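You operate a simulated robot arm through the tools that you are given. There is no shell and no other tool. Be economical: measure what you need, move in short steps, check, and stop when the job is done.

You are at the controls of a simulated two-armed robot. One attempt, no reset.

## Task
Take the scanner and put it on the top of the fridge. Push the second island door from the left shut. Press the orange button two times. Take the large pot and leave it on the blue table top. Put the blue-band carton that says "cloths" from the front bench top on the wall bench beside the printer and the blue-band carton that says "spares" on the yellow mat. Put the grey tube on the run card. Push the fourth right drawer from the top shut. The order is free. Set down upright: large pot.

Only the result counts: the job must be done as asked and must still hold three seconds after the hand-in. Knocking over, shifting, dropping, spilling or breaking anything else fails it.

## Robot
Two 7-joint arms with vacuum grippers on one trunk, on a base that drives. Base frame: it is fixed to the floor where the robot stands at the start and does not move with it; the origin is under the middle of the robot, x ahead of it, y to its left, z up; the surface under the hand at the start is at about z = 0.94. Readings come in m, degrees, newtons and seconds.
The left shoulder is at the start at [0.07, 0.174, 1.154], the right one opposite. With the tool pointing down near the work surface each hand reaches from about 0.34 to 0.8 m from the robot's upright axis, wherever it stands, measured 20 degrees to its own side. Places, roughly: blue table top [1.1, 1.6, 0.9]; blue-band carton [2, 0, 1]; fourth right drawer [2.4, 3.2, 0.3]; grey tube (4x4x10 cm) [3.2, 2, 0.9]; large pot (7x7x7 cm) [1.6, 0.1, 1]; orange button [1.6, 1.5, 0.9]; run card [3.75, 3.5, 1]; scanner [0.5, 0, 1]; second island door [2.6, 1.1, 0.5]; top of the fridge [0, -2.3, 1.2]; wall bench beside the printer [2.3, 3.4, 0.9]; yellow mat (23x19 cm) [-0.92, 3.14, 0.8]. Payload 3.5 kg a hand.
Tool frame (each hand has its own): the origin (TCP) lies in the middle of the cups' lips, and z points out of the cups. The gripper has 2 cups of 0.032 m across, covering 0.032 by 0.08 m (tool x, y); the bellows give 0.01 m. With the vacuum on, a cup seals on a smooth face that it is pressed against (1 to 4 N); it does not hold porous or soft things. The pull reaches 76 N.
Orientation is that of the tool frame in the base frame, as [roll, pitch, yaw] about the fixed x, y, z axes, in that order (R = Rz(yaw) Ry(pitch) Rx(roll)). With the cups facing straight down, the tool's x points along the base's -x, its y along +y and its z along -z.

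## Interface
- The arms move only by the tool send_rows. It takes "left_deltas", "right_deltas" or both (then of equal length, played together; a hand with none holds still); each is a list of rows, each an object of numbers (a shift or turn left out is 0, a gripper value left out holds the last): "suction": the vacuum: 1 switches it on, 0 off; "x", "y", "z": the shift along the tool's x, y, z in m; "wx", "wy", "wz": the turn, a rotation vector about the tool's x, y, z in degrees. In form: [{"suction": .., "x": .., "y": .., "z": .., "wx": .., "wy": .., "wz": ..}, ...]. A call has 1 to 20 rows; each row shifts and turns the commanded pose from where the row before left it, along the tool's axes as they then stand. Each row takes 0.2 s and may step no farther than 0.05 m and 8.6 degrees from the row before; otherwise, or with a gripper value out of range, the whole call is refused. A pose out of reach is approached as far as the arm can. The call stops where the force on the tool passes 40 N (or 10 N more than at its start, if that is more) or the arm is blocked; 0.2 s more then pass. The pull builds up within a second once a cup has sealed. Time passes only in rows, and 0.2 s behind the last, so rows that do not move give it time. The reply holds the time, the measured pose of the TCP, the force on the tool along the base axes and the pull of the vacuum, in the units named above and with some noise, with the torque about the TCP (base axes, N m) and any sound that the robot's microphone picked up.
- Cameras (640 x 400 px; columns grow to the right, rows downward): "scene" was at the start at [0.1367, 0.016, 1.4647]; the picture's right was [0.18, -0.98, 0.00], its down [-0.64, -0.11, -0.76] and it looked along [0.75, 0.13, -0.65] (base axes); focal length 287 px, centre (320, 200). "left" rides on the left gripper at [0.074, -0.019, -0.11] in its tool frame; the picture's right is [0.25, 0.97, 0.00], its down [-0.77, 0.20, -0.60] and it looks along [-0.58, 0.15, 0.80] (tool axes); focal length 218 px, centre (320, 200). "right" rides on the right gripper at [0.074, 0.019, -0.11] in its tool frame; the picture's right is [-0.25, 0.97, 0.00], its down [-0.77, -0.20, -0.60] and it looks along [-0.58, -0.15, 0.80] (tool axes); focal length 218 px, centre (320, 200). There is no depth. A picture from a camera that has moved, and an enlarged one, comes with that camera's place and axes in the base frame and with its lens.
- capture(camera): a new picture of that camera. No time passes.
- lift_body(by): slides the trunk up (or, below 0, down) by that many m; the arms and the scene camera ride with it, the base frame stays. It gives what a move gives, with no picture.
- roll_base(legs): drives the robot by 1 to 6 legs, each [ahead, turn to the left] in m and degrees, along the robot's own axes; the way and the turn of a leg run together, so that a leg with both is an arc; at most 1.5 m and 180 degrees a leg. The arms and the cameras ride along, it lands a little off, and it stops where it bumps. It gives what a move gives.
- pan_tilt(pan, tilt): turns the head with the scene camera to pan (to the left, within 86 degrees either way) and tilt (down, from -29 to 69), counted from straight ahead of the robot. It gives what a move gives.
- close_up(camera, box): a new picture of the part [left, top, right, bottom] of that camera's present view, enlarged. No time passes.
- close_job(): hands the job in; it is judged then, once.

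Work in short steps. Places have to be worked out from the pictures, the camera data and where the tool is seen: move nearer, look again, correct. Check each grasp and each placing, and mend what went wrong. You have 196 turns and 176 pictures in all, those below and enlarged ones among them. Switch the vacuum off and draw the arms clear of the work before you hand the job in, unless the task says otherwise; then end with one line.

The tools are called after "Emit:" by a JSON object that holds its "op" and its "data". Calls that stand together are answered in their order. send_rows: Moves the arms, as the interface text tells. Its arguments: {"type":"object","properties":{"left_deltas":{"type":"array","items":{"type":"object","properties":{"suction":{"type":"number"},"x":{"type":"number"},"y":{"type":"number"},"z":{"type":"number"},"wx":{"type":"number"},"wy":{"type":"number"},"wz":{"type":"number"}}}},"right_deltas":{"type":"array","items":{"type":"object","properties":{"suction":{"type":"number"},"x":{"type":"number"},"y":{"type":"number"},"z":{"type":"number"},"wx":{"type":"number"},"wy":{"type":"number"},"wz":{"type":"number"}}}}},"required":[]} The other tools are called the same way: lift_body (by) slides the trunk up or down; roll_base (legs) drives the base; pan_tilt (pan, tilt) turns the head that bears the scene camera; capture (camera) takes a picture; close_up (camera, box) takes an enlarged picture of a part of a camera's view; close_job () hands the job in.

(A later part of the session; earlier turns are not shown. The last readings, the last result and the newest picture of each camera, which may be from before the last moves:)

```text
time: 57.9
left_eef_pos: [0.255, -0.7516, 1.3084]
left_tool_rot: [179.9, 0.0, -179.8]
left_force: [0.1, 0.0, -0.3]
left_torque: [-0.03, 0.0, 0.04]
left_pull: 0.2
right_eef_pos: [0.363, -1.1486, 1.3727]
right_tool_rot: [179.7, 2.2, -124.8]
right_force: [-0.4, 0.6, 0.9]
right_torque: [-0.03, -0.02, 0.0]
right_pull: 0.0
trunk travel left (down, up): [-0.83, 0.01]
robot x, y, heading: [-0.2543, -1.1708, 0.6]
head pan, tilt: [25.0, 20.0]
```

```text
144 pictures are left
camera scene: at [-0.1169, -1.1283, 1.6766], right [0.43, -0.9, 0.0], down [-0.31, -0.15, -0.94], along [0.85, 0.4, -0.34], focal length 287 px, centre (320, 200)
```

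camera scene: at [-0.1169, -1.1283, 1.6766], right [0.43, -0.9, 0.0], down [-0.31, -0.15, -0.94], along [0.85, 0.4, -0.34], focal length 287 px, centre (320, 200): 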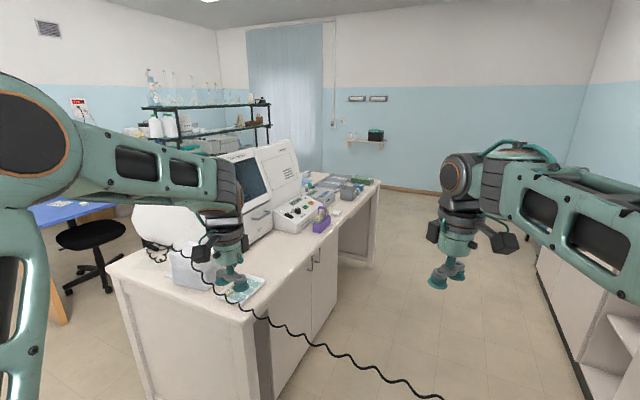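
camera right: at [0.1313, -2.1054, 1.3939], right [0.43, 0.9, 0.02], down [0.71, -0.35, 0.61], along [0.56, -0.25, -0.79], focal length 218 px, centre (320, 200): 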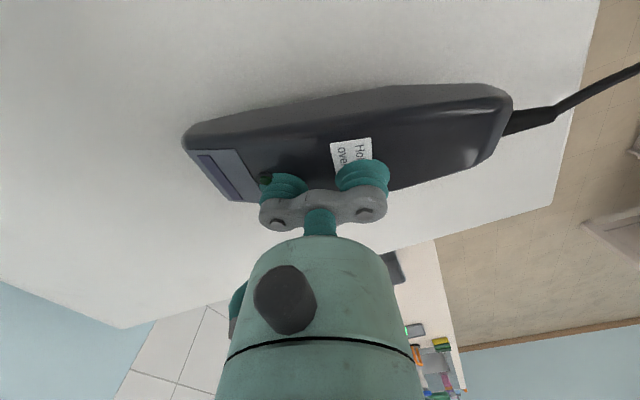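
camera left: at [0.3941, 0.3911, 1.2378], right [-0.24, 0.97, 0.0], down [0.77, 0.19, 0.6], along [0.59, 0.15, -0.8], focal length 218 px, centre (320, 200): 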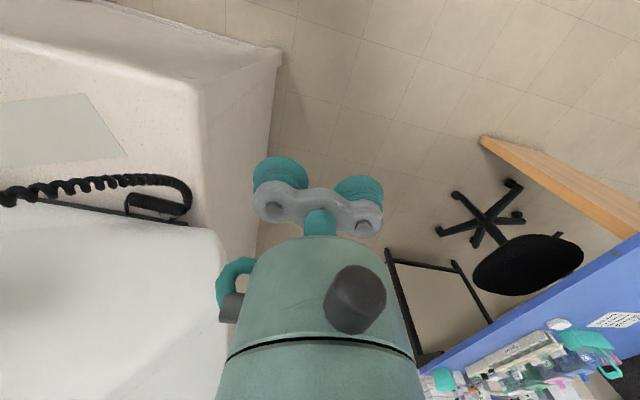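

The cord hangs across the south corridor, so I'll go round the west side into the north aisle. First a close look at the bench objects.

Emit:
{"op": "close_up", "data": {"camera": "scene", "box": [220, 130, 390, 240]}}

Emit:
{"op": "roll_base", "data": {"legs": [[-0.1, 0], [0, 90], [1.2, 0]]}}

Emit:
{"op": "lift_body", "data": {"by": -0.15}}

Emit:
{"op": "pan_tilt", "data": {"pan": -30, "tilt": 20}}

Emit:
{"op": "capture", "data": {"camera": "scene"}}

```text
3.64 times, centred on (305, 185) of scene
camera zoom: at [-0.1169, -1.1283, 1.6766], right [0.43, -0.9, 0.0], down [-0.31, -0.15, -0.94], along [0.85, 0.4, -0.34], focal length 1044 px, centre (374, 254)
```

zoom: 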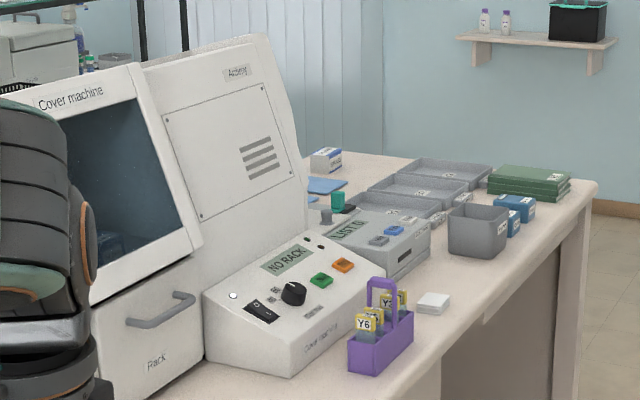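

```text
time: 68.5
left_eef_pos: [-0.7655, 0.5293, 1.3096]
left_tool_rot: [180.0, 0.1, -90.1]
left_force: [0.1, -0.3, -0.2]
left_torque: [0.0, -0.01, -0.02]
left_pull: 0.1
right_eef_pos: [-0.367, 0.6339, 1.3724]
right_tool_rot: [179.7, 2.0, -35.3]
right_force: [-0.7, 0.5, -0.2]
right_torque: [0.03, 0.0, -0.01]
right_pull: 0.1
trunk travel left (down, up): [-0.83, 0.01]
robot x, y, heading: [-0.349, 0.0199, 89.8]
head pan, tilt: [25.0, 20.0]
```

```text
time: 70.2
left_eef_pos: [-0.7662, 0.5293, 1.1587]
left_tool_rot: [-180.0, 0.0, -90.1]
left_force: [-0.3, -0.6, 0.1]
left_torque: [-0.04, 0.0, 0.01]
left_pull: 0.0
right_eef_pos: [-0.367, 0.6338, 1.2226]
right_tool_rot: [179.8, 2.1, -35.3]
right_force: [0.7, -0.3, 0.0]
right_torque: [-0.03, 0.01, -0.01]
right_pull: 0.0
trunk travel left (down, up): [-0.68, 0.16]
robot x, y, heading: [-0.3525, 0.0205, 89.8]
head pan, tilt: [25.0, 20.0]
```

```text
time: 71.5
left_eef_pos: [-0.7651, 0.529, 1.1589]
left_tool_rot: [-180.0, 0.1, -90.1]
left_force: [0.2, 0.4, 0.2]
left_torque: [-0.04, -0.01, -0.03]
left_pull: 0.1
right_eef_pos: [-0.3669, 0.6336, 1.2225]
right_tool_rot: [179.7, 2.1, -35.2]
right_force: [0.0, 0.0, 0.2]
right_torque: [-0.01, -0.02, 0.01]
right_pull: 0.1
trunk travel left (down, up): [-0.68, 0.16]
robot x, y, heading: [-0.3507, 0.013, 89.8]
head pan, tilt: [-30.0, 20.0]
```

```text
142 pictures are left
camera scene: at [-0.3007, 0.1493, 1.5266], right [0.87, -0.5, 0.0], down [-0.17, -0.3, -0.94], along [0.47, 0.81, -0.34], focal length 287 px, centre (320, 200)
```

scene: 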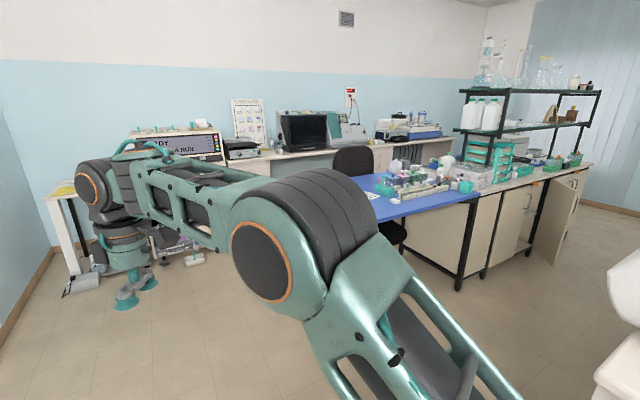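

I enter the north aisle between bench and blue table, heading east.

Emit:
{"op": "roll_base", "data": {"legs": [[0.72, 0], [0, -90], [1.1, 0]]}}

Emit:
{"op": "pan_tilt", "data": {"pan": -35, "tilt": 25}}

Emit:
{"op": "capture", "data": {"camera": "scene"}}

Emit:
{"op": "pan_tilt", "data": {"pan": 35, "tilt": 25}}

Emit:
{"op": "capture", "data": {"camera": "scene"}}

```text
time: 84.4
left_eef_pos: [1.2623, 1.175, 1.1595]
left_tool_rot: [180.0, 0.0, -178.9]
left_force: [-0.3, 0.5, -0.4]
left_torque: [-0.01, 0.01, -0.04]
left_pull: 0.2
right_eef_pos: [1.3734, 0.7794, 1.2233]
right_tool_rot: [179.7, 2.2, -124.1]
right_force: [-0.4, 0.3, 0.1]
right_torque: [0.02, 0.01, 0.02]
right_pull: 0.0
trunk travel left (down, up): [-0.68, 0.16]
robot x, y, heading: [0.7615, 0.7484, 1.3]
head pan, tilt: [-30.0, 20.0]
```

```text
time: 85.1
left_eef_pos: [1.2624, 1.1761, 1.1587]
left_tool_rot: [180.0, 0.1, -179.0]
left_force: [0.9, -0.3, 0.1]
left_torque: [0.02, -0.01, 0.03]
left_pull: 0.0
right_eef_pos: [1.3757, 0.7784, 1.2229]
right_tool_rot: [179.7, 2.1, -124.1]
right_force: [-0.2, 0.3, 0.3]
right_torque: [0.04, -0.01, 0.02]
right_pull: 0.0
trunk travel left (down, up): [-0.68, 0.16]
robot x, y, heading: [0.7565, 0.752, 1.1]
head pan, tilt: [-35.0, 25.0]
```

```text
141 pictures are left
camera scene: at [0.8881, 0.7005, 1.5186], right [-0.56, -0.83, 0.0], down [-0.35, 0.24, -0.91], along [0.75, -0.51, -0.42], focal length 287 px, centre (320, 200)
```

scene: 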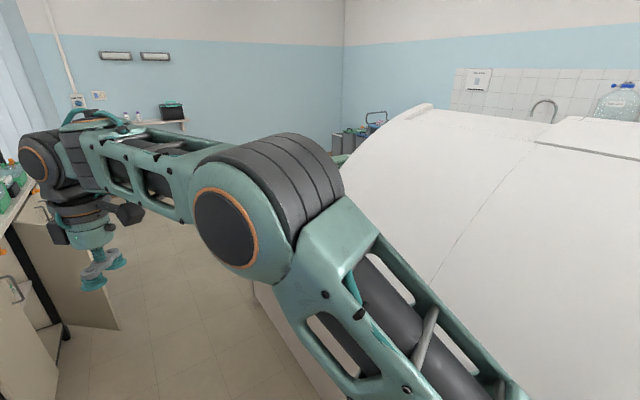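

```text
time: 86.5
left_eef_pos: [1.2612, 1.1762, 1.1583]
left_tool_rot: [180.0, 0.1, -179.0]
left_force: [0.2, -1.1, -0.9]
left_torque: [0.01, -0.01, 0.04]
left_pull: 0.0
right_eef_pos: [1.3749, 0.7779, 1.2225]
right_tool_rot: [179.6, 2.2, -124.0]
right_force: [0.1, 0.6, 0.9]
right_torque: [0.02, 0.01, -0.03]
right_pull: 0.0
trunk travel left (down, up): [-0.68, 0.16]
robot x, y, heading: [0.7593, 0.7527, 0.8]
head pan, tilt: [35.0, 25.0]
```

```text
140 pictures are left
camera scene: at [0.8859, 0.8061, 1.5185], right [0.59, -0.81, 0.0], down [-0.34, -0.25, -0.91], along [0.73, 0.53, -0.42], focal length 287 px, centre (320, 200)
```

scene: 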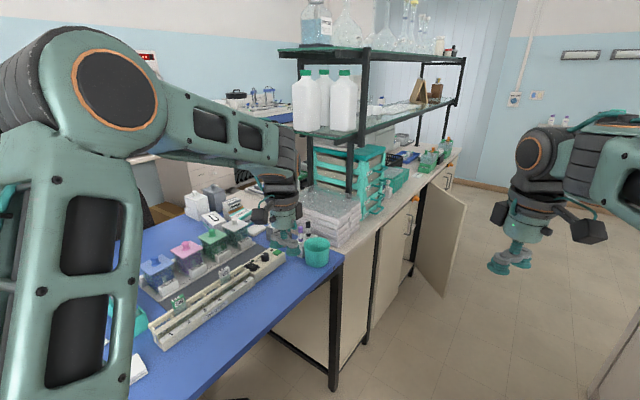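

The blue table, and beyond it the island with one door standing open. I tuck the left hand inwards, roll east to x≈1.5 and turn to face the front bench.

Emit:
{"op": "send_rows", "data": {"left_deltas": [{"z": -0.05}, {"y": -0.05}, {"y": -0.05}, {"y": -0.05}]}}

Emit:
{"op": "roll_base", "data": {"legs": [[0.8, 0], [0, -45]]}}

Emit:
{"op": "pan_tilt", "data": {"pan": -10, "tilt": 30}}

Emit:
{"op": "capture", "data": {"camera": "scene"}}

```text
time: 87.5
left_eef_pos: [1.2622, 1.0229, 1.2085]
left_tool_rot: [179.9, 0.0, -179.0]
left_force: [0.0, -0.8, 0.5]
left_torque: [0.01, -0.01, 0.01]
left_pull: 0.1
right_eef_pos: [1.374, 0.7757, 1.222]
right_tool_rot: [179.6, 2.2, -124.1]
right_force: [-0.1, 0.1, -1.1]
right_torque: [0.01, -0.01, -0.03]
right_pull: 0.2
trunk travel left (down, up): [-0.68, 0.16]
robot x, y, heading: [0.7587, 0.7526, 1.1]
head pan, tilt: [35.0, 25.0]
```

```text
time: 93.9
left_eef_pos: [2.1146, 0.6016, 1.2085]
left_tool_rot: [-179.9, 0.0, 136.0]
left_force: [-0.4, 0.3, 0.4]
left_torque: [-0.04, 0.02, -0.01]
left_pull: 0.0
right_eef_pos: [2.0191, 0.3482, 1.2222]
right_tool_rot: [179.8, 2.1, -169.1]
right_force: [0.5, -0.2, 0.6]
right_torque: [0.0, 0.02, -0.02]
right_pull: 0.0
trunk travel left (down, up): [-0.68, 0.16]
robot x, y, heading: [1.5601, 0.76, -43.4]
head pan, tilt: [35.0, 25.0]
```

```text
time: 95.0
left_eef_pos: [2.1154, 0.6, 1.2081]
left_tool_rot: [-180.0, 0.0, 136.0]
left_force: [0.2, -0.3, -0.3]
left_torque: [0.04, 0.01, -0.04]
left_pull: 0.1
right_eef_pos: [2.0188, 0.3482, 1.2225]
right_tool_rot: [179.7, 2.0, -169.0]
right_force: [0.5, 0.2, 0.2]
right_torque: [-0.02, 0.02, 0.02]
right_pull: 0.2
trunk travel left (down, up): [-0.68, 0.16]
robot x, y, heading: [1.5654, 0.7679, -43.9]
head pan, tilt: [-10.0, 30.0]
```

```text
139 pictures are left
camera scene: at [1.6553, 0.6565, 1.5106], right [-0.81, -0.59, 0.0], down [-0.29, 0.4, -0.87], along [0.51, -0.7, -0.5], focal length 287 px, centre (320, 200)
```

scene: 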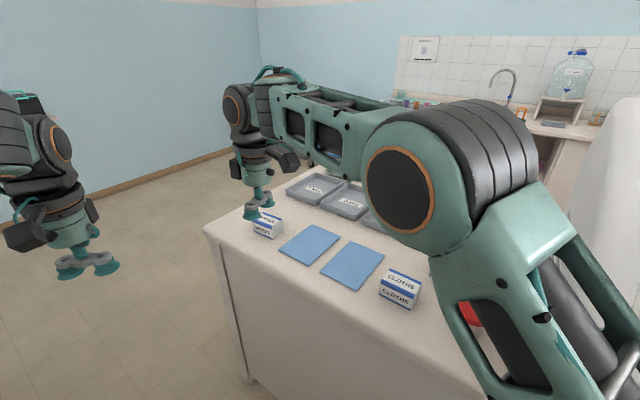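

The "CLOTHS" carton and another carton are on the bench. I turn on to face the bench squarely.

Emit:
{"op": "roll_base", "data": {"legs": [[0, -46]]}}

Emit:
{"op": "pan_tilt", "data": {"pan": 15, "tilt": 45}}

Emit:
{"op": "capture", "data": {"camera": "scene"}}

Emit:
{"op": "capture", "data": {"camera": "right"}}

Emit:
{"op": "capture", "data": {"camera": "left"}}

```text
time: 97.5
left_eef_pos: [1.8281, 0.2528, 1.2067]
left_tool_rot: [-180.0, 0.0, 89.9]
left_force: [-0.6, -0.2, -0.5]
left_torque: [0.02, -0.01, 0.0]
left_pull: 0.0
right_eef_pos: [1.5805, 0.1467, 1.2224]
right_tool_rot: [179.7, 2.1, 144.7]
right_force: [0.2, -0.2, 0.6]
right_torque: [-0.01, 0.0, 0.01]
right_pull: 0.1
trunk travel left (down, up): [-0.68, 0.16]
robot x, y, heading: [1.5669, 0.7597, -90.1]
head pan, tilt: [-10.0, 30.0]
```

```text
time: 98.4
left_eef_pos: [1.8277, 0.2524, 1.2092]
left_tool_rot: [180.0, 0.0, 89.8]
left_force: [0.4, 0.6, 0.2]
left_torque: [-0.01, 0.0, 0.01]
left_pull: 0.0
right_eef_pos: [1.5795, 0.1463, 1.2229]
right_tool_rot: [179.7, 2.0, 144.8]
right_force: [-0.5, 0.0, -0.3]
right_torque: [-0.01, 0.02, -0.03]
right_pull: 0.1
trunk travel left (down, up): [-0.68, 0.16]
robot x, y, heading: [1.5647, 0.7639, -90.1]
head pan, tilt: [15.0, 45.0]
```

```text
138 pictures are left
camera scene: at [1.5866, 0.6354, 1.488], right [-0.97, -0.26, 0.0], down [-0.18, 0.68, -0.71], along [0.18, -0.68, -0.71], focal length 287 px, centre (320, 200)
```

scene: 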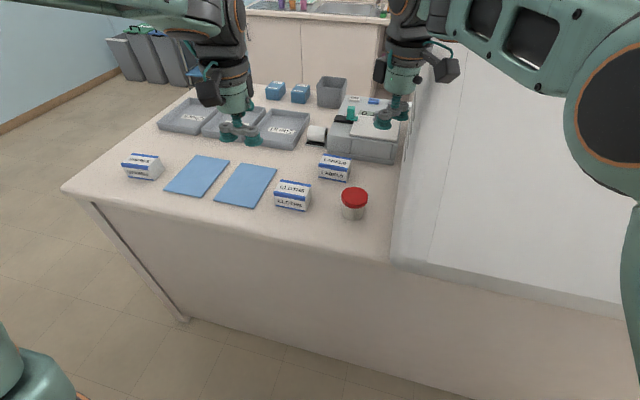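

```text
137 pictures are left
camera right: at [1.5265, 0.2059, 1.3301], right [0.76, 0.65, 0.01], down [0.49, -0.6, 0.63], along [0.42, -0.47, -0.78], focal length 218 px, centre (320, 200)
```

right: 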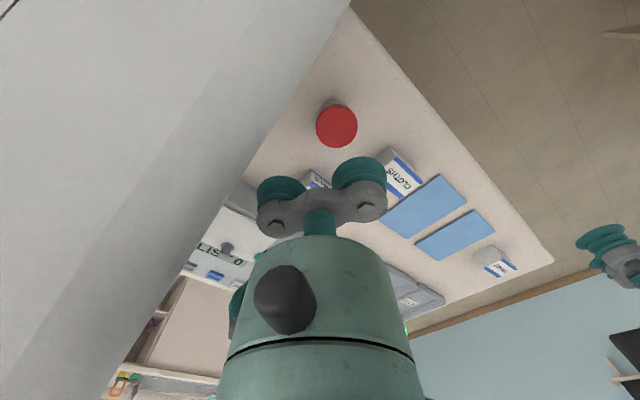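

```text
136 pictures are left
camera left: at [1.8087, 0.3254, 1.318], right [0.97, 0.25, 0.0], down [0.2, -0.77, 0.6], along [0.15, -0.59, -0.8], focal length 218 px, centre (320, 200)
```

left: 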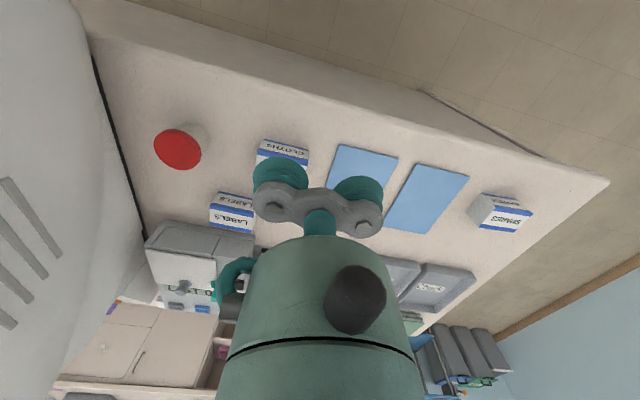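

Red-lid pot at about [1.634, 0.140], CLOTHS at [1.788, 0.15], SPARES at [2.21, 0.155]. I turn the right wrist so the camera side faces me and move one cup over the pot's lid.

Emit:
{"op": "send_rows", "data": {"right_deltas": [{"wz": 7.8, "y": 0.01}, {"wz": 7.8, "y": 0.01}, {"wz": 7.8}, {"wz": 7.8}, {"wz": 7.8}, {"wz": 7.8}, {"wz": 7.8, "wy": 2.1}, {"y": 0.03}, {"y": 0.03}]}}

Emit:
{"op": "capture", "data": {"camera": "right"}}

```text
time: 100.6
left_eef_pos: [1.8292, 0.2531, 1.2075]
left_tool_rot: [180.0, 0.0, 89.9]
left_force: [-0.1, 0.3, 0.2]
left_torque: [0.0, 0.01, 0.0]
left_pull: 0.1
right_eef_pos: [1.6248, 0.1469, 1.2382]
right_tool_rot: [175.5, -1.4, 87.6]
right_force: [1.0, 0.6, -0.6]
right_torque: [0.0, -0.04, 0.01]
right_pull: 0.1
trunk travel left (down, up): [-0.68, 0.16]
robot x, y, heading: [1.5599, 0.7609, -90.2]
head pan, tilt: [15.0, 45.0]
stopped in row 9 (right hand): the arm was blocked; the commanded pose is now the measured one
```

```text
135 pictures are left
camera right: at [1.6383, 0.2167, 1.3514], right [0.95, -0.29, 0.07], down [-0.28, -0.77, 0.57], along [-0.11, -0.56, -0.82], focal length 218 px, centre (320, 200)
```

right: 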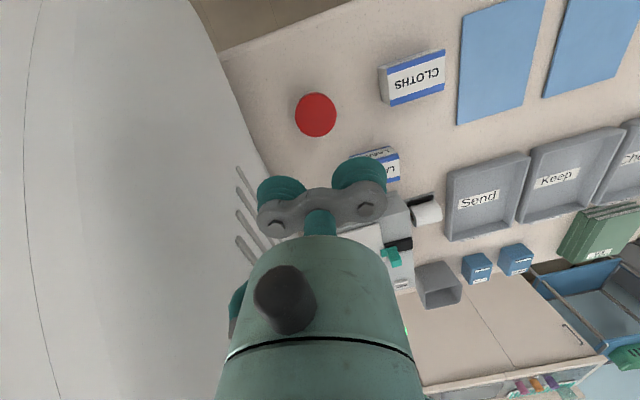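

The right arm jams when reaching across its centreline. I shift the robot 0.25 m east so the pot lies on its right side.

Emit:
{"op": "roll_base", "data": {"legs": [[0, 90], [0.27, 0], [0, -90]]}}

Emit:
{"op": "pan_tilt", "data": {"pan": -10, "tilt": 45}}

Emit:
{"op": "capture", "data": {"camera": "scene"}}

Emit:
{"op": "capture", "data": {"camera": "right"}}

```text
time: 110.1
left_eef_pos: [2.1158, 0.2642, 1.2083]
left_tool_rot: [180.0, -0.1, 91.8]
left_force: [-0.2, -0.6, -0.1]
left_torque: [0.01, 0.02, 0.0]
left_pull: 0.0
right_eef_pos: [1.9192, 0.1516, 1.2374]
right_tool_rot: [175.6, -1.3, 89.5]
right_force: [0.4, 0.0, 0.1]
right_torque: [-0.02, 0.0, -0.03]
right_pull: 0.1
trunk travel left (down, up): [-0.68, 0.16]
robot x, y, heading: [1.8324, 0.765, -88.2]
head pan, tilt: [15.0, 45.0]
```

```text
time: 111.0
left_eef_pos: [2.1174, 0.2653, 1.2083]
left_tool_rot: [-180.0, 0.0, 91.8]
left_force: [0.6, 1.1, -0.7]
left_torque: [-0.02, 0.0, -0.02]
left_pull: 0.1
right_eef_pos: [1.9179, 0.1527, 1.2381]
right_tool_rot: [175.5, -1.5, 89.5]
right_force: [0.2, -0.2, 0.4]
right_torque: [-0.03, 0.01, 0.02]
right_pull: 0.1
trunk travel left (down, up): [-0.68, 0.16]
robot x, y, heading: [1.8374, 0.7682, -88.3]
head pan, tilt: [-10.0, 45.0]
```

```text
134 pictures are left
camera scene: at [1.8285, 0.637, 1.488], right [-0.99, 0.14, 0.0], down [0.1, 0.7, -0.71], along [-0.1, -0.7, -0.71], focal length 287 px, centre (320, 200)
```

scene: 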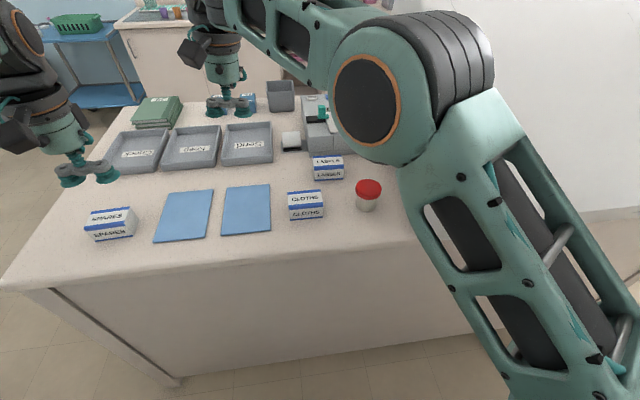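

```text
133 pictures are left
camera right: at [1.9287, 0.2226, 1.3515], right [0.96, -0.26, 0.07], down [-0.26, -0.78, 0.57], along [-0.09, -0.56, -0.82], focal length 218 px, centre (320, 200)
```

right: 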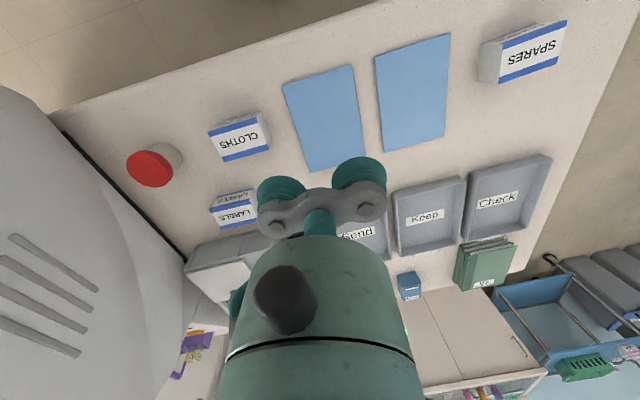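

Pot confirmed at [1.638, 0.138]. I level the tool and slide the hand over so the outer cup is above the lid.

Emit:
{"op": "send_rows", "data": {"right_deltas": [{"wx": 4.5, "wy": -1.4}, {"y": -0.045}, {"y": -0.045}, {"y": -0.045}, {"y": -0.045}, {"y": -0.045}, {"y": -0.031, "x": -0.012}, {"z": 0.05}, {"z": 0.04}]}}

Emit:
{"op": "capture", "data": {"camera": "right"}}

Emit:
{"op": "capture", "data": {"camera": "scene"}}

```text
time: 113.0
left_eef_pos: [2.1168, 0.2635, 1.2084]
left_tool_rot: [180.0, 0.0, 91.8]
left_force: [0.0, 0.4, 0.0]
left_torque: [0.02, -0.02, 0.02]
left_pull: 0.1
right_eef_pos: [1.6622, 0.1412, 1.1471]
right_tool_rot: [179.9, 0.1, 89.6]
right_force: [0.1, -0.5, 0.1]
right_torque: [0.02, 0.02, 0.01]
right_pull: 0.0
trunk travel left (down, up): [-0.68, 0.16]
robot x, y, heading: [1.8332, 0.768, -88.3]
head pan, tilt: [-10.0, 45.0]
```

```text
132 pictures are left
camera right: at [1.6819, 0.2156, 1.2578], right [0.97, -0.26, 0.0], down [-0.21, -0.77, 0.61], along [-0.16, -0.58, -0.8], focal length 218 px, centre (320, 200)
```

right: 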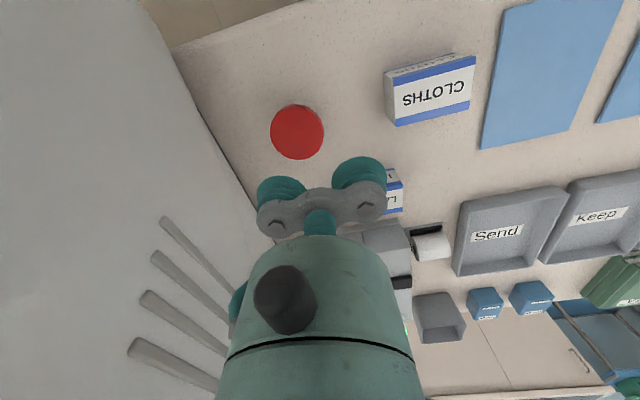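

```text
131 pictures are left
camera scene: at [1.8277, 0.6363, 1.4879], right [-0.99, 0.14, 0.0], down [0.1, 0.7, -0.71], along [-0.1, -0.7, -0.71], focal length 287 px, centre (320, 200)
```

scene: 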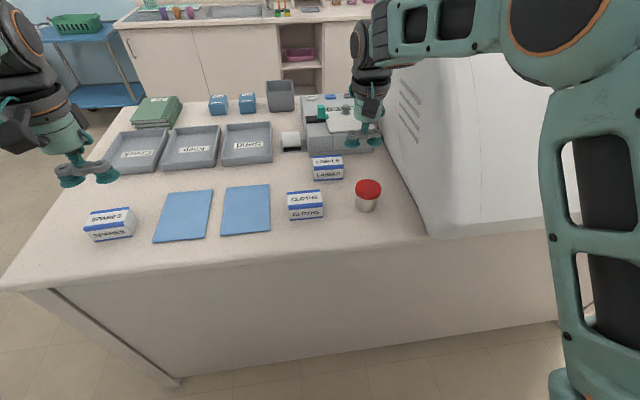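

The cup lines up with the lid centre [1.635, 0.138]. I descend with suction on, slowly at the end.

Emit:
{"op": "send_rows", "data": {"right_deltas": [{"z": 0.05, "suction": 1}, {"z": 0.04}, {"z": 0.02}, {"z": 0.01}, {"z": 0.006}, {"z": 0.005}, {"z": 0.005}, {}, {}]}}

Emit:
{"op": "capture", "data": {"camera": "right"}}

```text
time: 115.0
left_eef_pos: [2.1177, 0.2652, 1.2079]
left_tool_rot: [-180.0, -0.1, 91.8]
left_force: [0.2, 0.1, 0.6]
left_torque: [0.01, 0.01, 0.0]
left_pull: 0.0
right_eef_pos: [1.6623, 0.1428, 1.0125]
right_tool_rot: [-180.0, 0.1, 89.5]
right_force: [-0.9, 0.5, -0.4]
right_torque: [-0.02, 0.01, 0.02]
right_pull: 0.1
trunk travel left (down, up): [-0.68, 0.16]
robot x, y, heading: [1.8354, 0.7643, -88.0]
head pan, tilt: [-10.0, 45.0]
```

```text
130 pictures are left
camera right: at [1.6817, 0.2158, 1.1224], right [0.97, -0.26, 0.0], down [-0.21, -0.77, 0.61], along [-0.16, -0.58, -0.8], focal length 218 px, centre (320, 200)
```

right: 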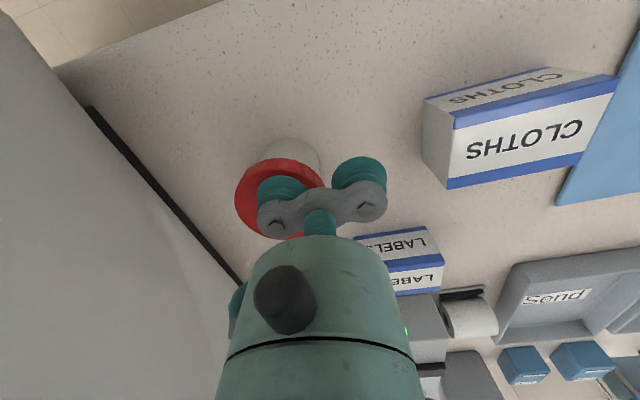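

No contact yet; the cup is nicely centred. I go on down in small steps.

Emit:
{"op": "send_rows", "data": {"right_deltas": [{"z": 0.004}, {"z": 0.004}, {"z": 0.003}, {"z": 0.003}, {}, {}]}}

```text
time: 116.4
left_eef_pos: [2.1202, 0.269, 1.2085]
left_tool_rot: [-179.9, 0.2, 91.8]
left_force: [1.2, 0.3, -0.7]
left_torque: [0.03, -0.01, 0.01]
left_pull: 0.2
right_eef_pos: [1.6635, 0.1447, 1.0002]
right_tool_rot: [-179.9, 0.2, 89.5]
right_force: [3.2, -2.7, 26.6]
right_torque: [-0.21, 1.24, 0.05]
right_pull: 37.9
trunk travel left (down, up): [-0.68, 0.16]
robot x, y, heading: [1.834, 0.7654, -88.2]
head pan, tilt: [-10.0, 45.0]
```

One cup sealed (38 N) but pressing with 27 N. I ease up and lift slowly, then look whether the whole pot comes.

Emit:
{"op": "send_rows", "data": {"right_deltas": [{"z": -0.006}, {"z": -0.01}, {"z": -0.02}, {"z": -0.03}, {"z": -0.04}, {"z": -0.04}, {}]}}

Emit:
{"op": "close_up", "data": {"camera": "scene", "box": [260, 90, 480, 240]}}

```text
time: 118.0
left_eef_pos: [2.1165, 0.2644, 1.2078]
left_tool_rot: [-179.9, 0.0, 91.7]
left_force: [0.2, 0.2, -0.3]
left_torque: [0.0, -0.01, 0.03]
left_pull: 0.1
right_eef_pos: [1.6622, 0.1401, 1.1432]
right_tool_rot: [180.0, 0.0, 89.6]
right_force: [0.6, 0.1, -0.3]
right_torque: [-0.01, 0.95, -0.03]
right_pull: 37.4
trunk travel left (down, up): [-0.68, 0.16]
robot x, y, heading: [1.8381, 0.7668, -88.4]
head pan, tilt: [-10.0, 45.0]
```

```text
2.67 times, centred on (370, 165) of scene
camera zoom: at [1.8281, 0.6362, 1.4879], right [-0.99, 0.14, 0.0], down [0.1, 0.7, -0.71], along [-0.1, -0.7, -0.71], focal length 766 px, centre (187, 293)
```

zoom: 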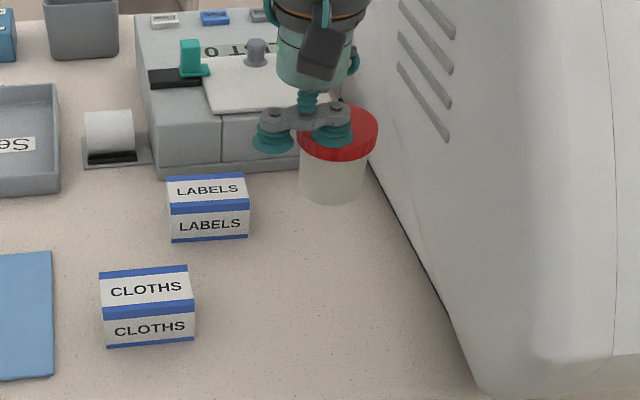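

The whole pot is lifted. I raise it a bit and meanwhile move the left hand above the SPARES carton.

Emit:
{"op": "send_rows", "data": {"right_deltas": [{"z": -0.04}, {"z": -0.03}, {}, {}, {}], "left_deltas": [{"y": 0.036, "x": -0.035}, {"y": 0.036, "x": -0.035}, {"y": 0.033, "x": -0.04}, {"z": 0.04}, {"z": 0.04}]}}

Emit:
{"op": "capture", "data": {"camera": "left"}}

```text
refused: row 1 steps farther than a row can; nothing moved
```

```text
128 pictures are left
camera left: at [2.0953, 0.3366, 1.3178], right [0.96, 0.28, 0.0], down [0.23, -0.76, 0.6], along [0.17, -0.58, -0.8], focal length 218 px, centre (320, 200)
```

left: 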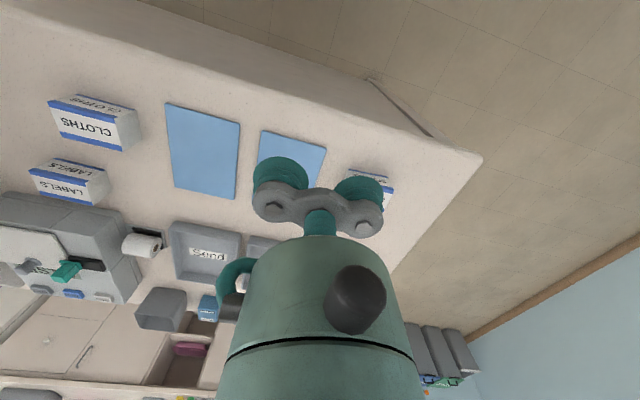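

A step was too long; I split it into shorter ones.

Emit:
{"op": "send_rows", "data": {"right_deltas": [{"z": -0.04}, {"z": -0.03}, {}, {}, {}, {}], "left_deltas": [{"y": 0.027, "x": -0.027}, {"y": 0.027, "x": -0.027}, {"y": 0.027, "x": -0.027}, {"y": 0.025, "x": -0.028}, {"z": 0.04}, {"z": 0.03}]}}

Emit:
{"op": "capture", "data": {"camera": "left"}}

Emit:
{"op": "capture", "data": {"camera": "scene"}}

```text
time: 119.4
left_eef_pos: [2.2263, 0.1595, 1.1372]
left_tool_rot: [180.0, 0.0, 91.8]
left_force: [-0.9, 0.3, 0.3]
left_torque: [0.03, -0.01, 0.0]
left_pull: 0.0
right_eef_pos: [1.6627, 0.1424, 1.2138]
right_tool_rot: [-180.0, 0.0, 89.6]
right_force: [-0.9, -0.6, -0.6]
right_torque: [-0.03, 0.9, -0.03]
right_pull: 38.0
trunk travel left (down, up): [-0.68, 0.16]
robot x, y, heading: [1.8362, 0.7681, -88.4]
head pan, tilt: [-10.0, 45.0]
```

```text
127 pictures are left
camera left: at [2.2048, 0.2315, 1.2467], right [0.96, 0.28, 0.0], down [0.23, -0.76, 0.6], along [0.17, -0.58, -0.8], focal length 218 px, centre (320, 200)
```

left: 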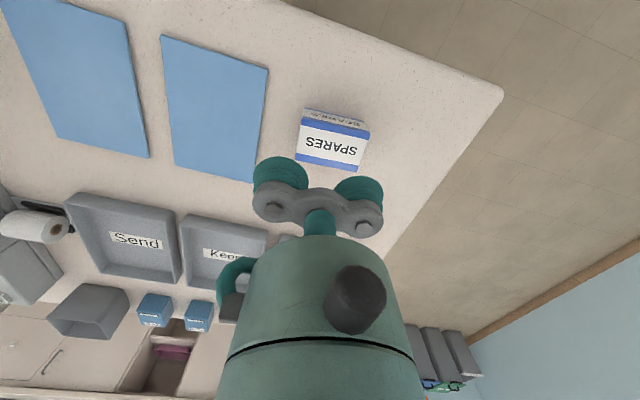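

```text
126 pictures are left
camera scene: at [1.8286, 0.6364, 1.4879], right [-0.99, 0.14, 0.0], down [0.1, 0.7, -0.71], along [-0.1, -0.7, -0.71], focal length 287 px, centre (320, 200)
```

scene: 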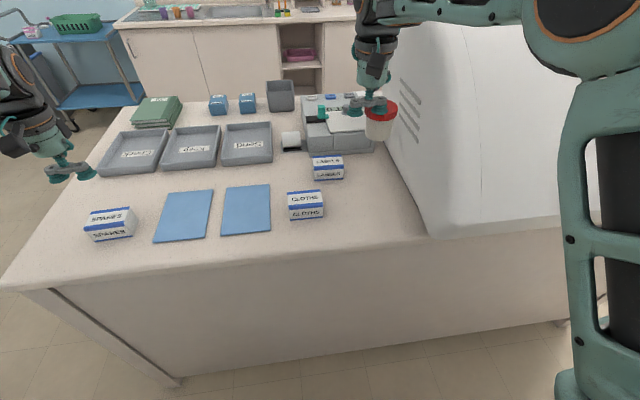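

SPARES top centre is [2.252, 0.128], length axis ~7°. I align the left hand and go down with vacuum.

Emit:
{"op": "send_rows", "data": {"left_deltas": [{"y": 0.025, "x": -0.0325, "wz": -5, "suction": 1}, {"z": 0.05}, {"z": 0.05}, {"z": 0.02}, {"z": 0.01}, {"z": 0.005}, {"z": 0.005}, {"z": 0.004}, {"z": 0.004}, {}]}}

Emit:
{"op": "capture", "data": {"camera": "left"}}

```text
time: 121.6
left_eef_pos: [2.2524, 0.1281, 0.9908]
left_tool_rot: [-179.9, 0.0, 96.8]
left_force: [0.7, 0.7, 0.1]
left_torque: [0.01, 0.02, 0.03]
left_pull: 75.4
right_eef_pos: [1.6623, 0.1421, 1.2137]
right_tool_rot: [-180.0, 0.1, 89.5]
right_force: [0.1, 0.3, -0.3]
right_torque: [0.01, 0.9, -0.05]
right_pull: 37.7
trunk travel left (down, up): [-0.68, 0.16]
robot x, y, heading: [1.8331, 0.7655, -88.1]
head pan, tilt: [-10.0, 45.0]
```

```text
125 pictures are left
camera left: at [2.2242, 0.1983, 1.1003], right [0.93, 0.37, 0.0], down [0.29, -0.74, 0.6], along [0.22, -0.56, -0.8], focal length 218 px, centre (320, 200)
```

left: 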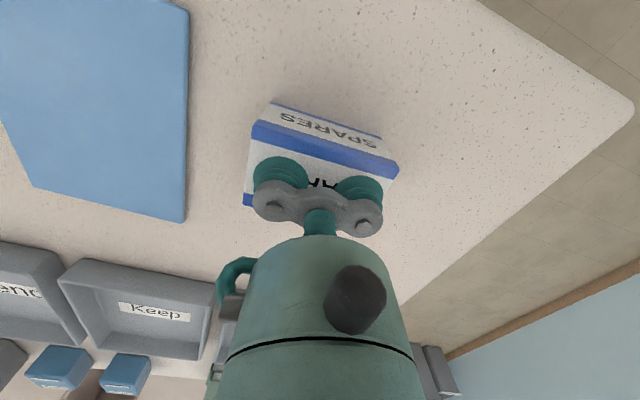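

Sealed at 75 N. I lift the carton, then draw both hands in close so that I can turn in the aisle.

Emit:
{"op": "send_rows", "data": {"left_deltas": [{"z": -0.03}, {"z": -0.05}, {"z": -0.05}, {"z": -0.05}, {"z": -0.03}, {}, {}]}}

Emit:
{"op": "send_rows", "data": {"left_deltas": [{"x": 0.04, "y": -0.019}, {"x": 0.04, "y": -0.019}, {"x": 0.04, "y": -0.019}, {"x": 0.04, "y": -0.019}, {"x": 0.04, "y": -0.019}, {"x": 0.035, "y": -0.018}], "right_deltas": [{"x": 0.04}, {"x": 0.04}, {"x": 0.04}, {"x": 0.04}, {"x": 0.04}, {"x": 0.02}]}}

Emit:
{"op": "capture", "data": {"camera": "scene"}}

```text
time: 123.2
left_eef_pos: [2.2521, 0.1296, 1.2008]
left_tool_rot: [-180.0, 0.1, 96.7]
left_force: [0.0, 0.6, -1.1]
left_torque: [-0.02, 0.01, 0.02]
left_pull: 75.4
right_eef_pos: [1.6638, 0.1413, 1.2146]
right_tool_rot: [-180.0, 0.1, 89.5]
right_force: [-0.6, -0.1, -0.2]
right_torque: [0.05, 0.88, -0.02]
right_pull: 38.2
trunk travel left (down, up): [-0.68, 0.16]
robot x, y, heading: [1.8336, 0.7675, -88.1]
head pan, tilt: [-10.0, 45.0]
```

```text
time: 124.6
left_eef_pos: [2.114, 0.3437, 1.1979]
left_tool_rot: [179.7, 0.1, 97.0]
left_force: [-0.3, 0.0, -0.5]
left_torque: [-0.01, 0.0, 0.01]
left_pull: 75.4
left hand out of reach, approached as far as the arm can: row 5
right_eef_pos: [1.6598, 0.365, 1.2152]
right_tool_rot: [179.8, 0.1, 89.5]
right_force: [-0.2, 0.3, -1.1]
right_torque: [0.03, 0.92, -0.01]
right_pull: 37.7
trunk travel left (down, up): [-0.68, 0.16]
robot x, y, heading: [1.8362, 0.766, -88.2]
head pan, tilt: [-10.0, 45.0]
```

```text
124 pictures are left
camera scene: at [1.8236, 0.6375, 1.488], right [-0.99, 0.14, 0.0], down [0.1, 0.7, -0.71], along [-0.1, -0.7, -0.71], focal length 287 px, centre (320, 200)
```

scene: 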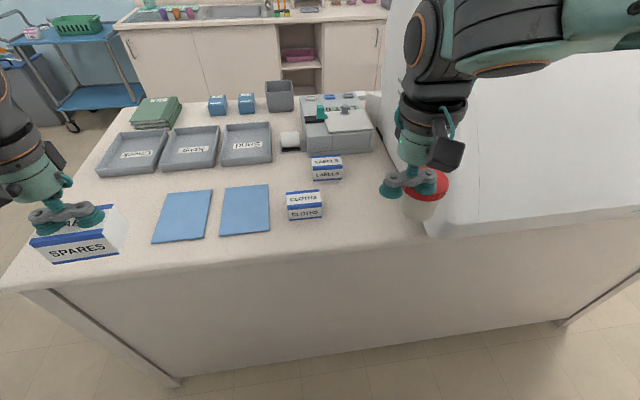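

Both hands are in. I turn west, roll to x≈1.3, turn to face the blue table and look.

Emit:
{"op": "roll_base", "data": {"legs": [[0, -90], [0.5, 0], [0, -45]]}}

Emit:
{"op": "pan_tilt", "data": {"pan": -30, "tilt": 40}}

Emit:
{"op": "capture", "data": {"camera": "scene"}}

```text
time: 133.4
left_eef_pos: [0.837, 0.839, 1.1973]
left_tool_rot: [180.0, 0.1, -37.3]
left_force: [-0.2, -0.8, -0.6]
left_torque: [-0.02, -0.01, -0.01]
left_pull: 75.4
right_eef_pos: [1.1715, 1.1493, 1.2153]
right_tool_rot: [179.9, 0.1, -44.8]
right_force: [0.4, 0.7, -0.4]
right_torque: [0.65, -0.6, -0.06]
right_pull: 37.4
trunk travel left (down, up): [-0.68, 0.16]
robot x, y, heading: [1.3419, 0.7489, 137.8]
head pan, tilt: [-10.0, 45.0]
```

```text
time: 134.2
left_eef_pos: [0.8383, 0.8396, 1.1966]
left_tool_rot: [-179.9, 0.0, -37.6]
left_force: [0.3, -0.5, -0.6]
left_torque: [0.02, 0.0, -0.02]
left_pull: 75.4
right_eef_pos: [1.1708, 1.1498, 1.2151]
right_tool_rot: [179.9, 0.0, -44.8]
right_force: [0.6, 0.3, -0.5]
right_torque: [0.65, -0.62, -0.04]
right_pull: 37.3
trunk travel left (down, up): [-0.68, 0.16]
robot x, y, heading: [1.3382, 0.7432, 137.3]
head pan, tilt: [-30.0, 40.0]
```

```text
123 pictures are left
camera scene: at [1.2804, 0.8612, 1.4952], right [0.95, 0.3, 0.0], down [0.19, -0.61, -0.77], along [-0.23, 0.73, -0.64], focal length 287 px, centre (320, 200)
```

scene: 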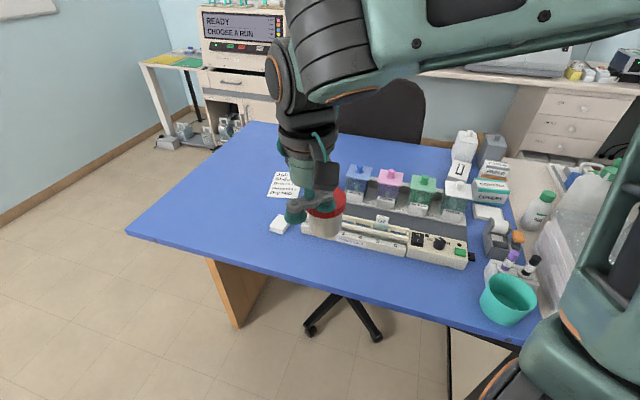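

Free blue surface at the table's left part, e.g. [0.88, 1.43]; the orange button seems at [1.63, 1.53]. I roll west and face the table.

Emit:
{"op": "roll_base", "data": {"legs": [[0, 41], [0.6, 0], [0, -88]]}}

Emit:
{"op": "pan_tilt", "data": {"pan": -10, "tilt": 45}}

Emit:
{"op": "capture", "data": {"camera": "scene"}}

```text
time: 143.3
left_eef_pos: [0.4625, 1.188, 1.1972]
left_tool_rot: [180.0, -0.1, -84.7]
left_force: [0.7, 0.1, -0.7]
left_torque: [0.03, 0.0, -0.04]
left_pull: 75.3
right_eef_pos: [0.9141, 1.1544, 1.2152]
right_tool_rot: [-180.0, 0.2, -92.0]
right_force: [-0.4, 0.6, -0.3]
right_torque: [0.05, -0.89, -0.12]
right_pull: 37.8
trunk travel left (down, up): [-0.68, 0.16]
robot x, y, heading: [0.73, 0.7551, 90.3]
head pan, tilt: [-30.0, 40.0]
```

```text
time: 144.2
left_eef_pos: [0.4631, 1.1892, 1.1968]
left_tool_rot: [-180.0, 0.1, -84.8]
left_force: [0.7, -0.9, -0.1]
left_torque: [-0.02, 0.01, -0.01]
left_pull: 74.9
right_eef_pos: [0.9165, 1.1534, 1.2152]
right_tool_rot: [179.9, 0.0, -92.0]
right_force: [-0.3, 0.1, -0.9]
right_torque: [-0.01, -0.91, -0.14]
right_pull: 37.7
trunk travel left (down, up): [-0.68, 0.16]
robot x, y, heading: [0.7353, 0.756, 90.3]
head pan, tilt: [-10.0, 45.0]
```

```text
122 pictures are left
camera scene: at [0.7498, 0.8872, 1.488], right [0.99, -0.17, 0.0], down [-0.12, -0.7, -0.71], along [0.12, 0.7, -0.71], focal length 287 px, centre (320, 200)
```

scene: 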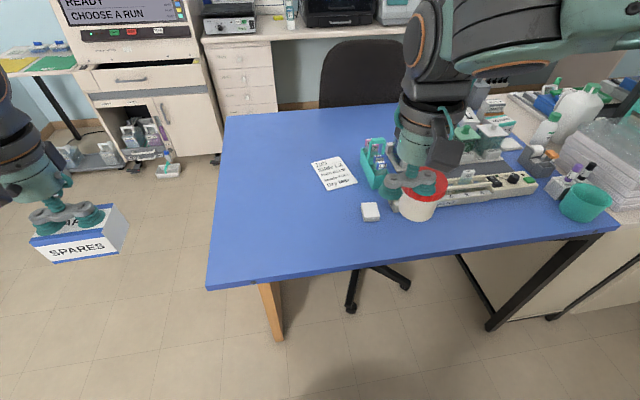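

I move the pot over [0.795, 1.40] and lower it part-way.

Emit:
{"op": "send_rows", "data": {"right_deltas": [{"x": -0.04, "y": 0.025}, {"x": -0.04, "y": 0.025}, {"x": -0.04, "y": 0.025}, {"x": -0.04, "y": 0.025}, {"x": -0.04, "y": 0.025}, {"x": -0.042, "y": 0.026}, {"z": 0.05}, {"z": 0.05}, {"z": 0.05}]}}

Emit:
{"op": "capture", "data": {"camera": "scene"}}

Emit:
{"op": "capture", "data": {"camera": "right"}}

```text
time: 146.2
left_eef_pos: [0.4614, 1.1909, 1.1953]
left_tool_rot: [-180.0, -0.2, -84.7]
left_force: [1.1, -0.3, -0.6]
left_torque: [0.0, -0.02, 0.03]
left_pull: 75.1
right_eef_pos: [0.7736, 1.4032, 1.0642]
right_tool_rot: [180.0, 0.0, -91.9]
right_force: [-0.9, -0.4, -0.3]
right_torque: [0.01, -0.87, -0.13]
right_pull: 38.0
trunk travel left (down, up): [-0.68, 0.16]
robot x, y, heading: [0.7311, 0.7546, 90.3]
head pan, tilt: [-10.0, 45.0]
```

```text
121 pictures are left
camera scene: at [0.7491, 0.8894, 1.4878], right [0.99, -0.17, 0.0], down [-0.12, -0.7, -0.71], along [0.12, 0.7, -0.71], focal length 287 px, centre (320, 200)
```

scene: 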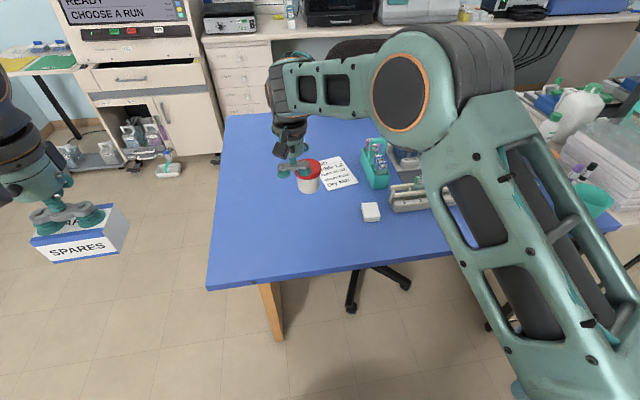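

```text
120 pictures are left
camera right: at [0.751, 1.3298, 1.1744], right [-0.96, 0.29, 0.0], down [0.23, 0.76, 0.6], along [0.17, 0.58, -0.8], focal length 218 px, centre (320, 200)
```

right: 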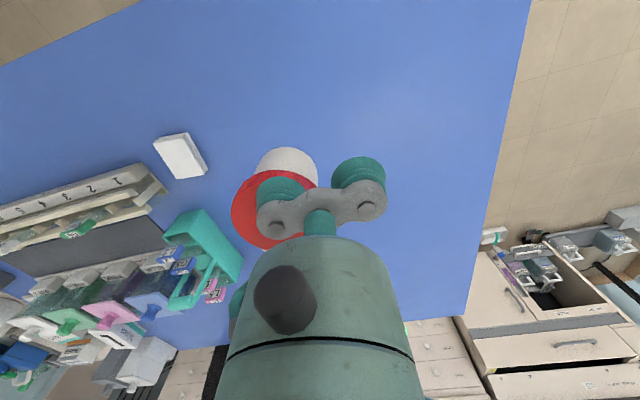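

Clear blue surface beneath. I lower stepwise to contact (expected TCP ≈ 0.966).

Emit:
{"op": "send_rows", "data": {"right_deltas": [{"z": 0.04}, {"z": 0.03}, {"z": 0.01}, {"z": 0.006}, {"z": 0.005}, {"z": 0.005}, {}]}}

```text
time: 147.8
left_eef_pos: [0.4625, 1.187, 1.1955]
left_tool_rot: [-180.0, 0.1, -84.7]
left_force: [0.7, 0.7, -0.1]
left_torque: [-0.02, 0.0, 0.01]
left_pull: 75.7
right_eef_pos: [0.7727, 1.4017, 0.9705]
right_tool_rot: [179.9, 0.1, -92.1]
right_force: [-0.1, -0.2, 0.2]
right_torque: [0.03, -0.84, -0.11]
right_pull: 37.8
trunk travel left (down, up): [-0.68, 0.16]
robot x, y, heading: [0.7326, 0.7595, 90.2]
head pan, tilt: [-10.0, 45.0]
```

Commanded z is about 0.964 and no contact; I go on in small steps.

Emit:
{"op": "send_rows", "data": {"right_deltas": [{"z": 0.005}, {"z": 0.004}, {"z": 0.004}, {"z": 0.004}]}}

Emit:
{"op": "close_up", "data": {"camera": "scene", "box": [240, 100, 400, 220]}}

```text
time: 148.8
left_eef_pos: [0.4621, 1.1886, 1.1961]
left_tool_rot: [-180.0, -0.1, -84.8]
left_force: [0.8, -0.2, -0.7]
left_torque: [0.0, -0.03, 0.0]
left_pull: 75.5
right_eef_pos: [0.7733, 1.4017, 0.9524]
right_tool_rot: [-179.9, 0.1, -92.0]
right_force: [0.3, 1.2, 0.1]
right_torque: [-0.01, -0.86, -0.14]
right_pull: 38.1
trunk travel left (down, up): [-0.68, 0.16]
robot x, y, heading: [0.7358, 0.7542, 90.2]
head pan, tilt: [-10.0, 45.0]
```

```text
3.33 times, centred on (320, 160) of scene
camera zoom: at [0.7496, 0.8875, 1.488], right [0.99, -0.17, 0.0], down [-0.12, -0.7, -0.71], along [0.12, 0.7, -0.71], focal length 957 px, centre (320, 333)
```

zoom: 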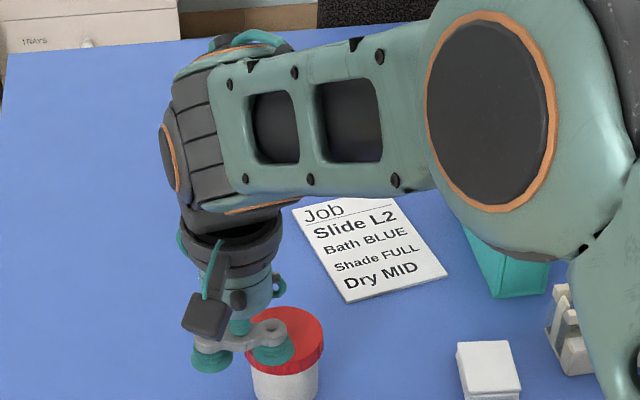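

Still free; the table is lower than 0.886. I go on until the force changes.

Emit:
{"op": "send_rows", "data": {"right_deltas": [{"z": 0.004}, {"z": 0.004}, {"z": 0.004}, {"z": 0.004}, {}]}}

Emit:
{"op": "send_rows", "data": {"right_deltas": [{"z": 0.003}, {"z": 0.003}, {"z": 0.003}, {"z": 0.003}, {}]}}

```text
time: 150.0
left_eef_pos: [0.4609, 1.1857, 1.1981]
left_tool_rot: [180.0, 0.2, -84.7]
left_force: [-0.6, 0.6, 0.3]
left_torque: [0.01, -0.01, 0.02]
left_pull: 75.2
right_eef_pos: [0.7717, 1.4, 0.94]
right_tool_rot: [-180.0, 0.4, -91.9]
right_force: [-3.7, 2.2, 27.9]
right_torque: [0.31, -1.25, -0.09]
right_pull: 37.3
trunk travel left (down, up): [-0.68, 0.16]
robot x, y, heading: [0.7315, 0.7554, 90.3]
head pan, tilt: [-10.0, 45.0]
```

```text
time: 150.8
left_eef_pos: [0.4616, 1.1854, 1.1978]
left_tool_rot: [-180.0, 0.3, -84.7]
left_force: [0.6, 0.7, -1.1]
left_torque: [-0.04, -0.01, 0.01]
left_pull: 75.8
right_eef_pos: [0.7717, 1.4036, 0.9334]
right_tool_rot: [179.9, 0.5, -92.0]
right_force: [-1.5, -7.8, 24.2]
right_torque: [0.09, -1.21, -0.27]
right_pull: 37.9
trunk travel left (down, up): [-0.68, 0.16]
robot x, y, heading: [0.7334, 0.7553, 90.4]
head pan, tilt: [-10.0, 45.0]
stopped in row 4 (right hand): the force on the tool passed its limit at 43 N (the readings are from after the stop); the commanded pose is now the measured one
```

Contact at TCP ≈0.94. I relieve the press, release and rise.

Emit:
{"op": "send_rows", "data": {"right_deltas": [{"z": -0.006}, {"suction": 0}, {}, {}, {}, {}, {"z": -0.01}, {"z": -0.02}, {"z": -0.04}, {"z": -0.04}, {"z": -0.04}]}}

Emit:
{"op": "close_up", "data": {"camera": "scene", "box": [220, 90, 420, 240]}}

```text
time: 153.2
left_eef_pos: [0.4631, 1.1877, 1.1975]
left_tool_rot: [179.9, 0.1, -84.7]
left_force: [0.3, -0.2, -1.1]
left_torque: [0.02, 0.01, 0.0]
left_pull: 75.1
right_eef_pos: [0.773, 1.4024, 1.0851]
right_tool_rot: [179.9, 0.3, -91.9]
right_force: [0.6, 0.0, -0.3]
right_torque: [-0.02, 0.03, 0.02]
right_pull: 0.0
trunk travel left (down, up): [-0.68, 0.16]
robot x, y, heading: [0.7317, 0.7591, 90.2]
head pan, tilt: [-10.0, 45.0]
```

```text
2.67 times, centred on (320, 165) of scene
camera zoom: at [0.7496, 0.8864, 1.488], right [0.99, -0.17, 0.0], down [-0.12, -0.7, -0.71], along [0.12, 0.7, -0.71], focal length 766 px, centre (320, 293)
```

zoom: 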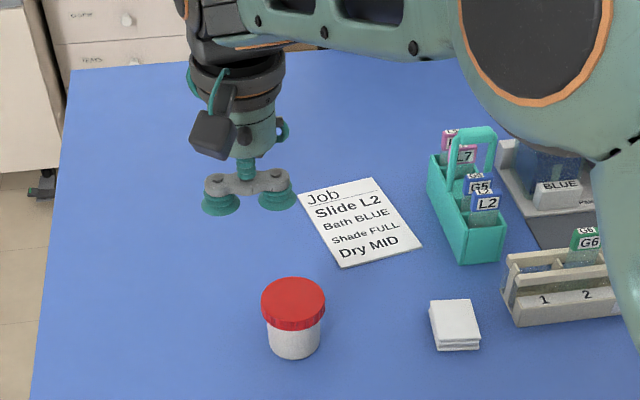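

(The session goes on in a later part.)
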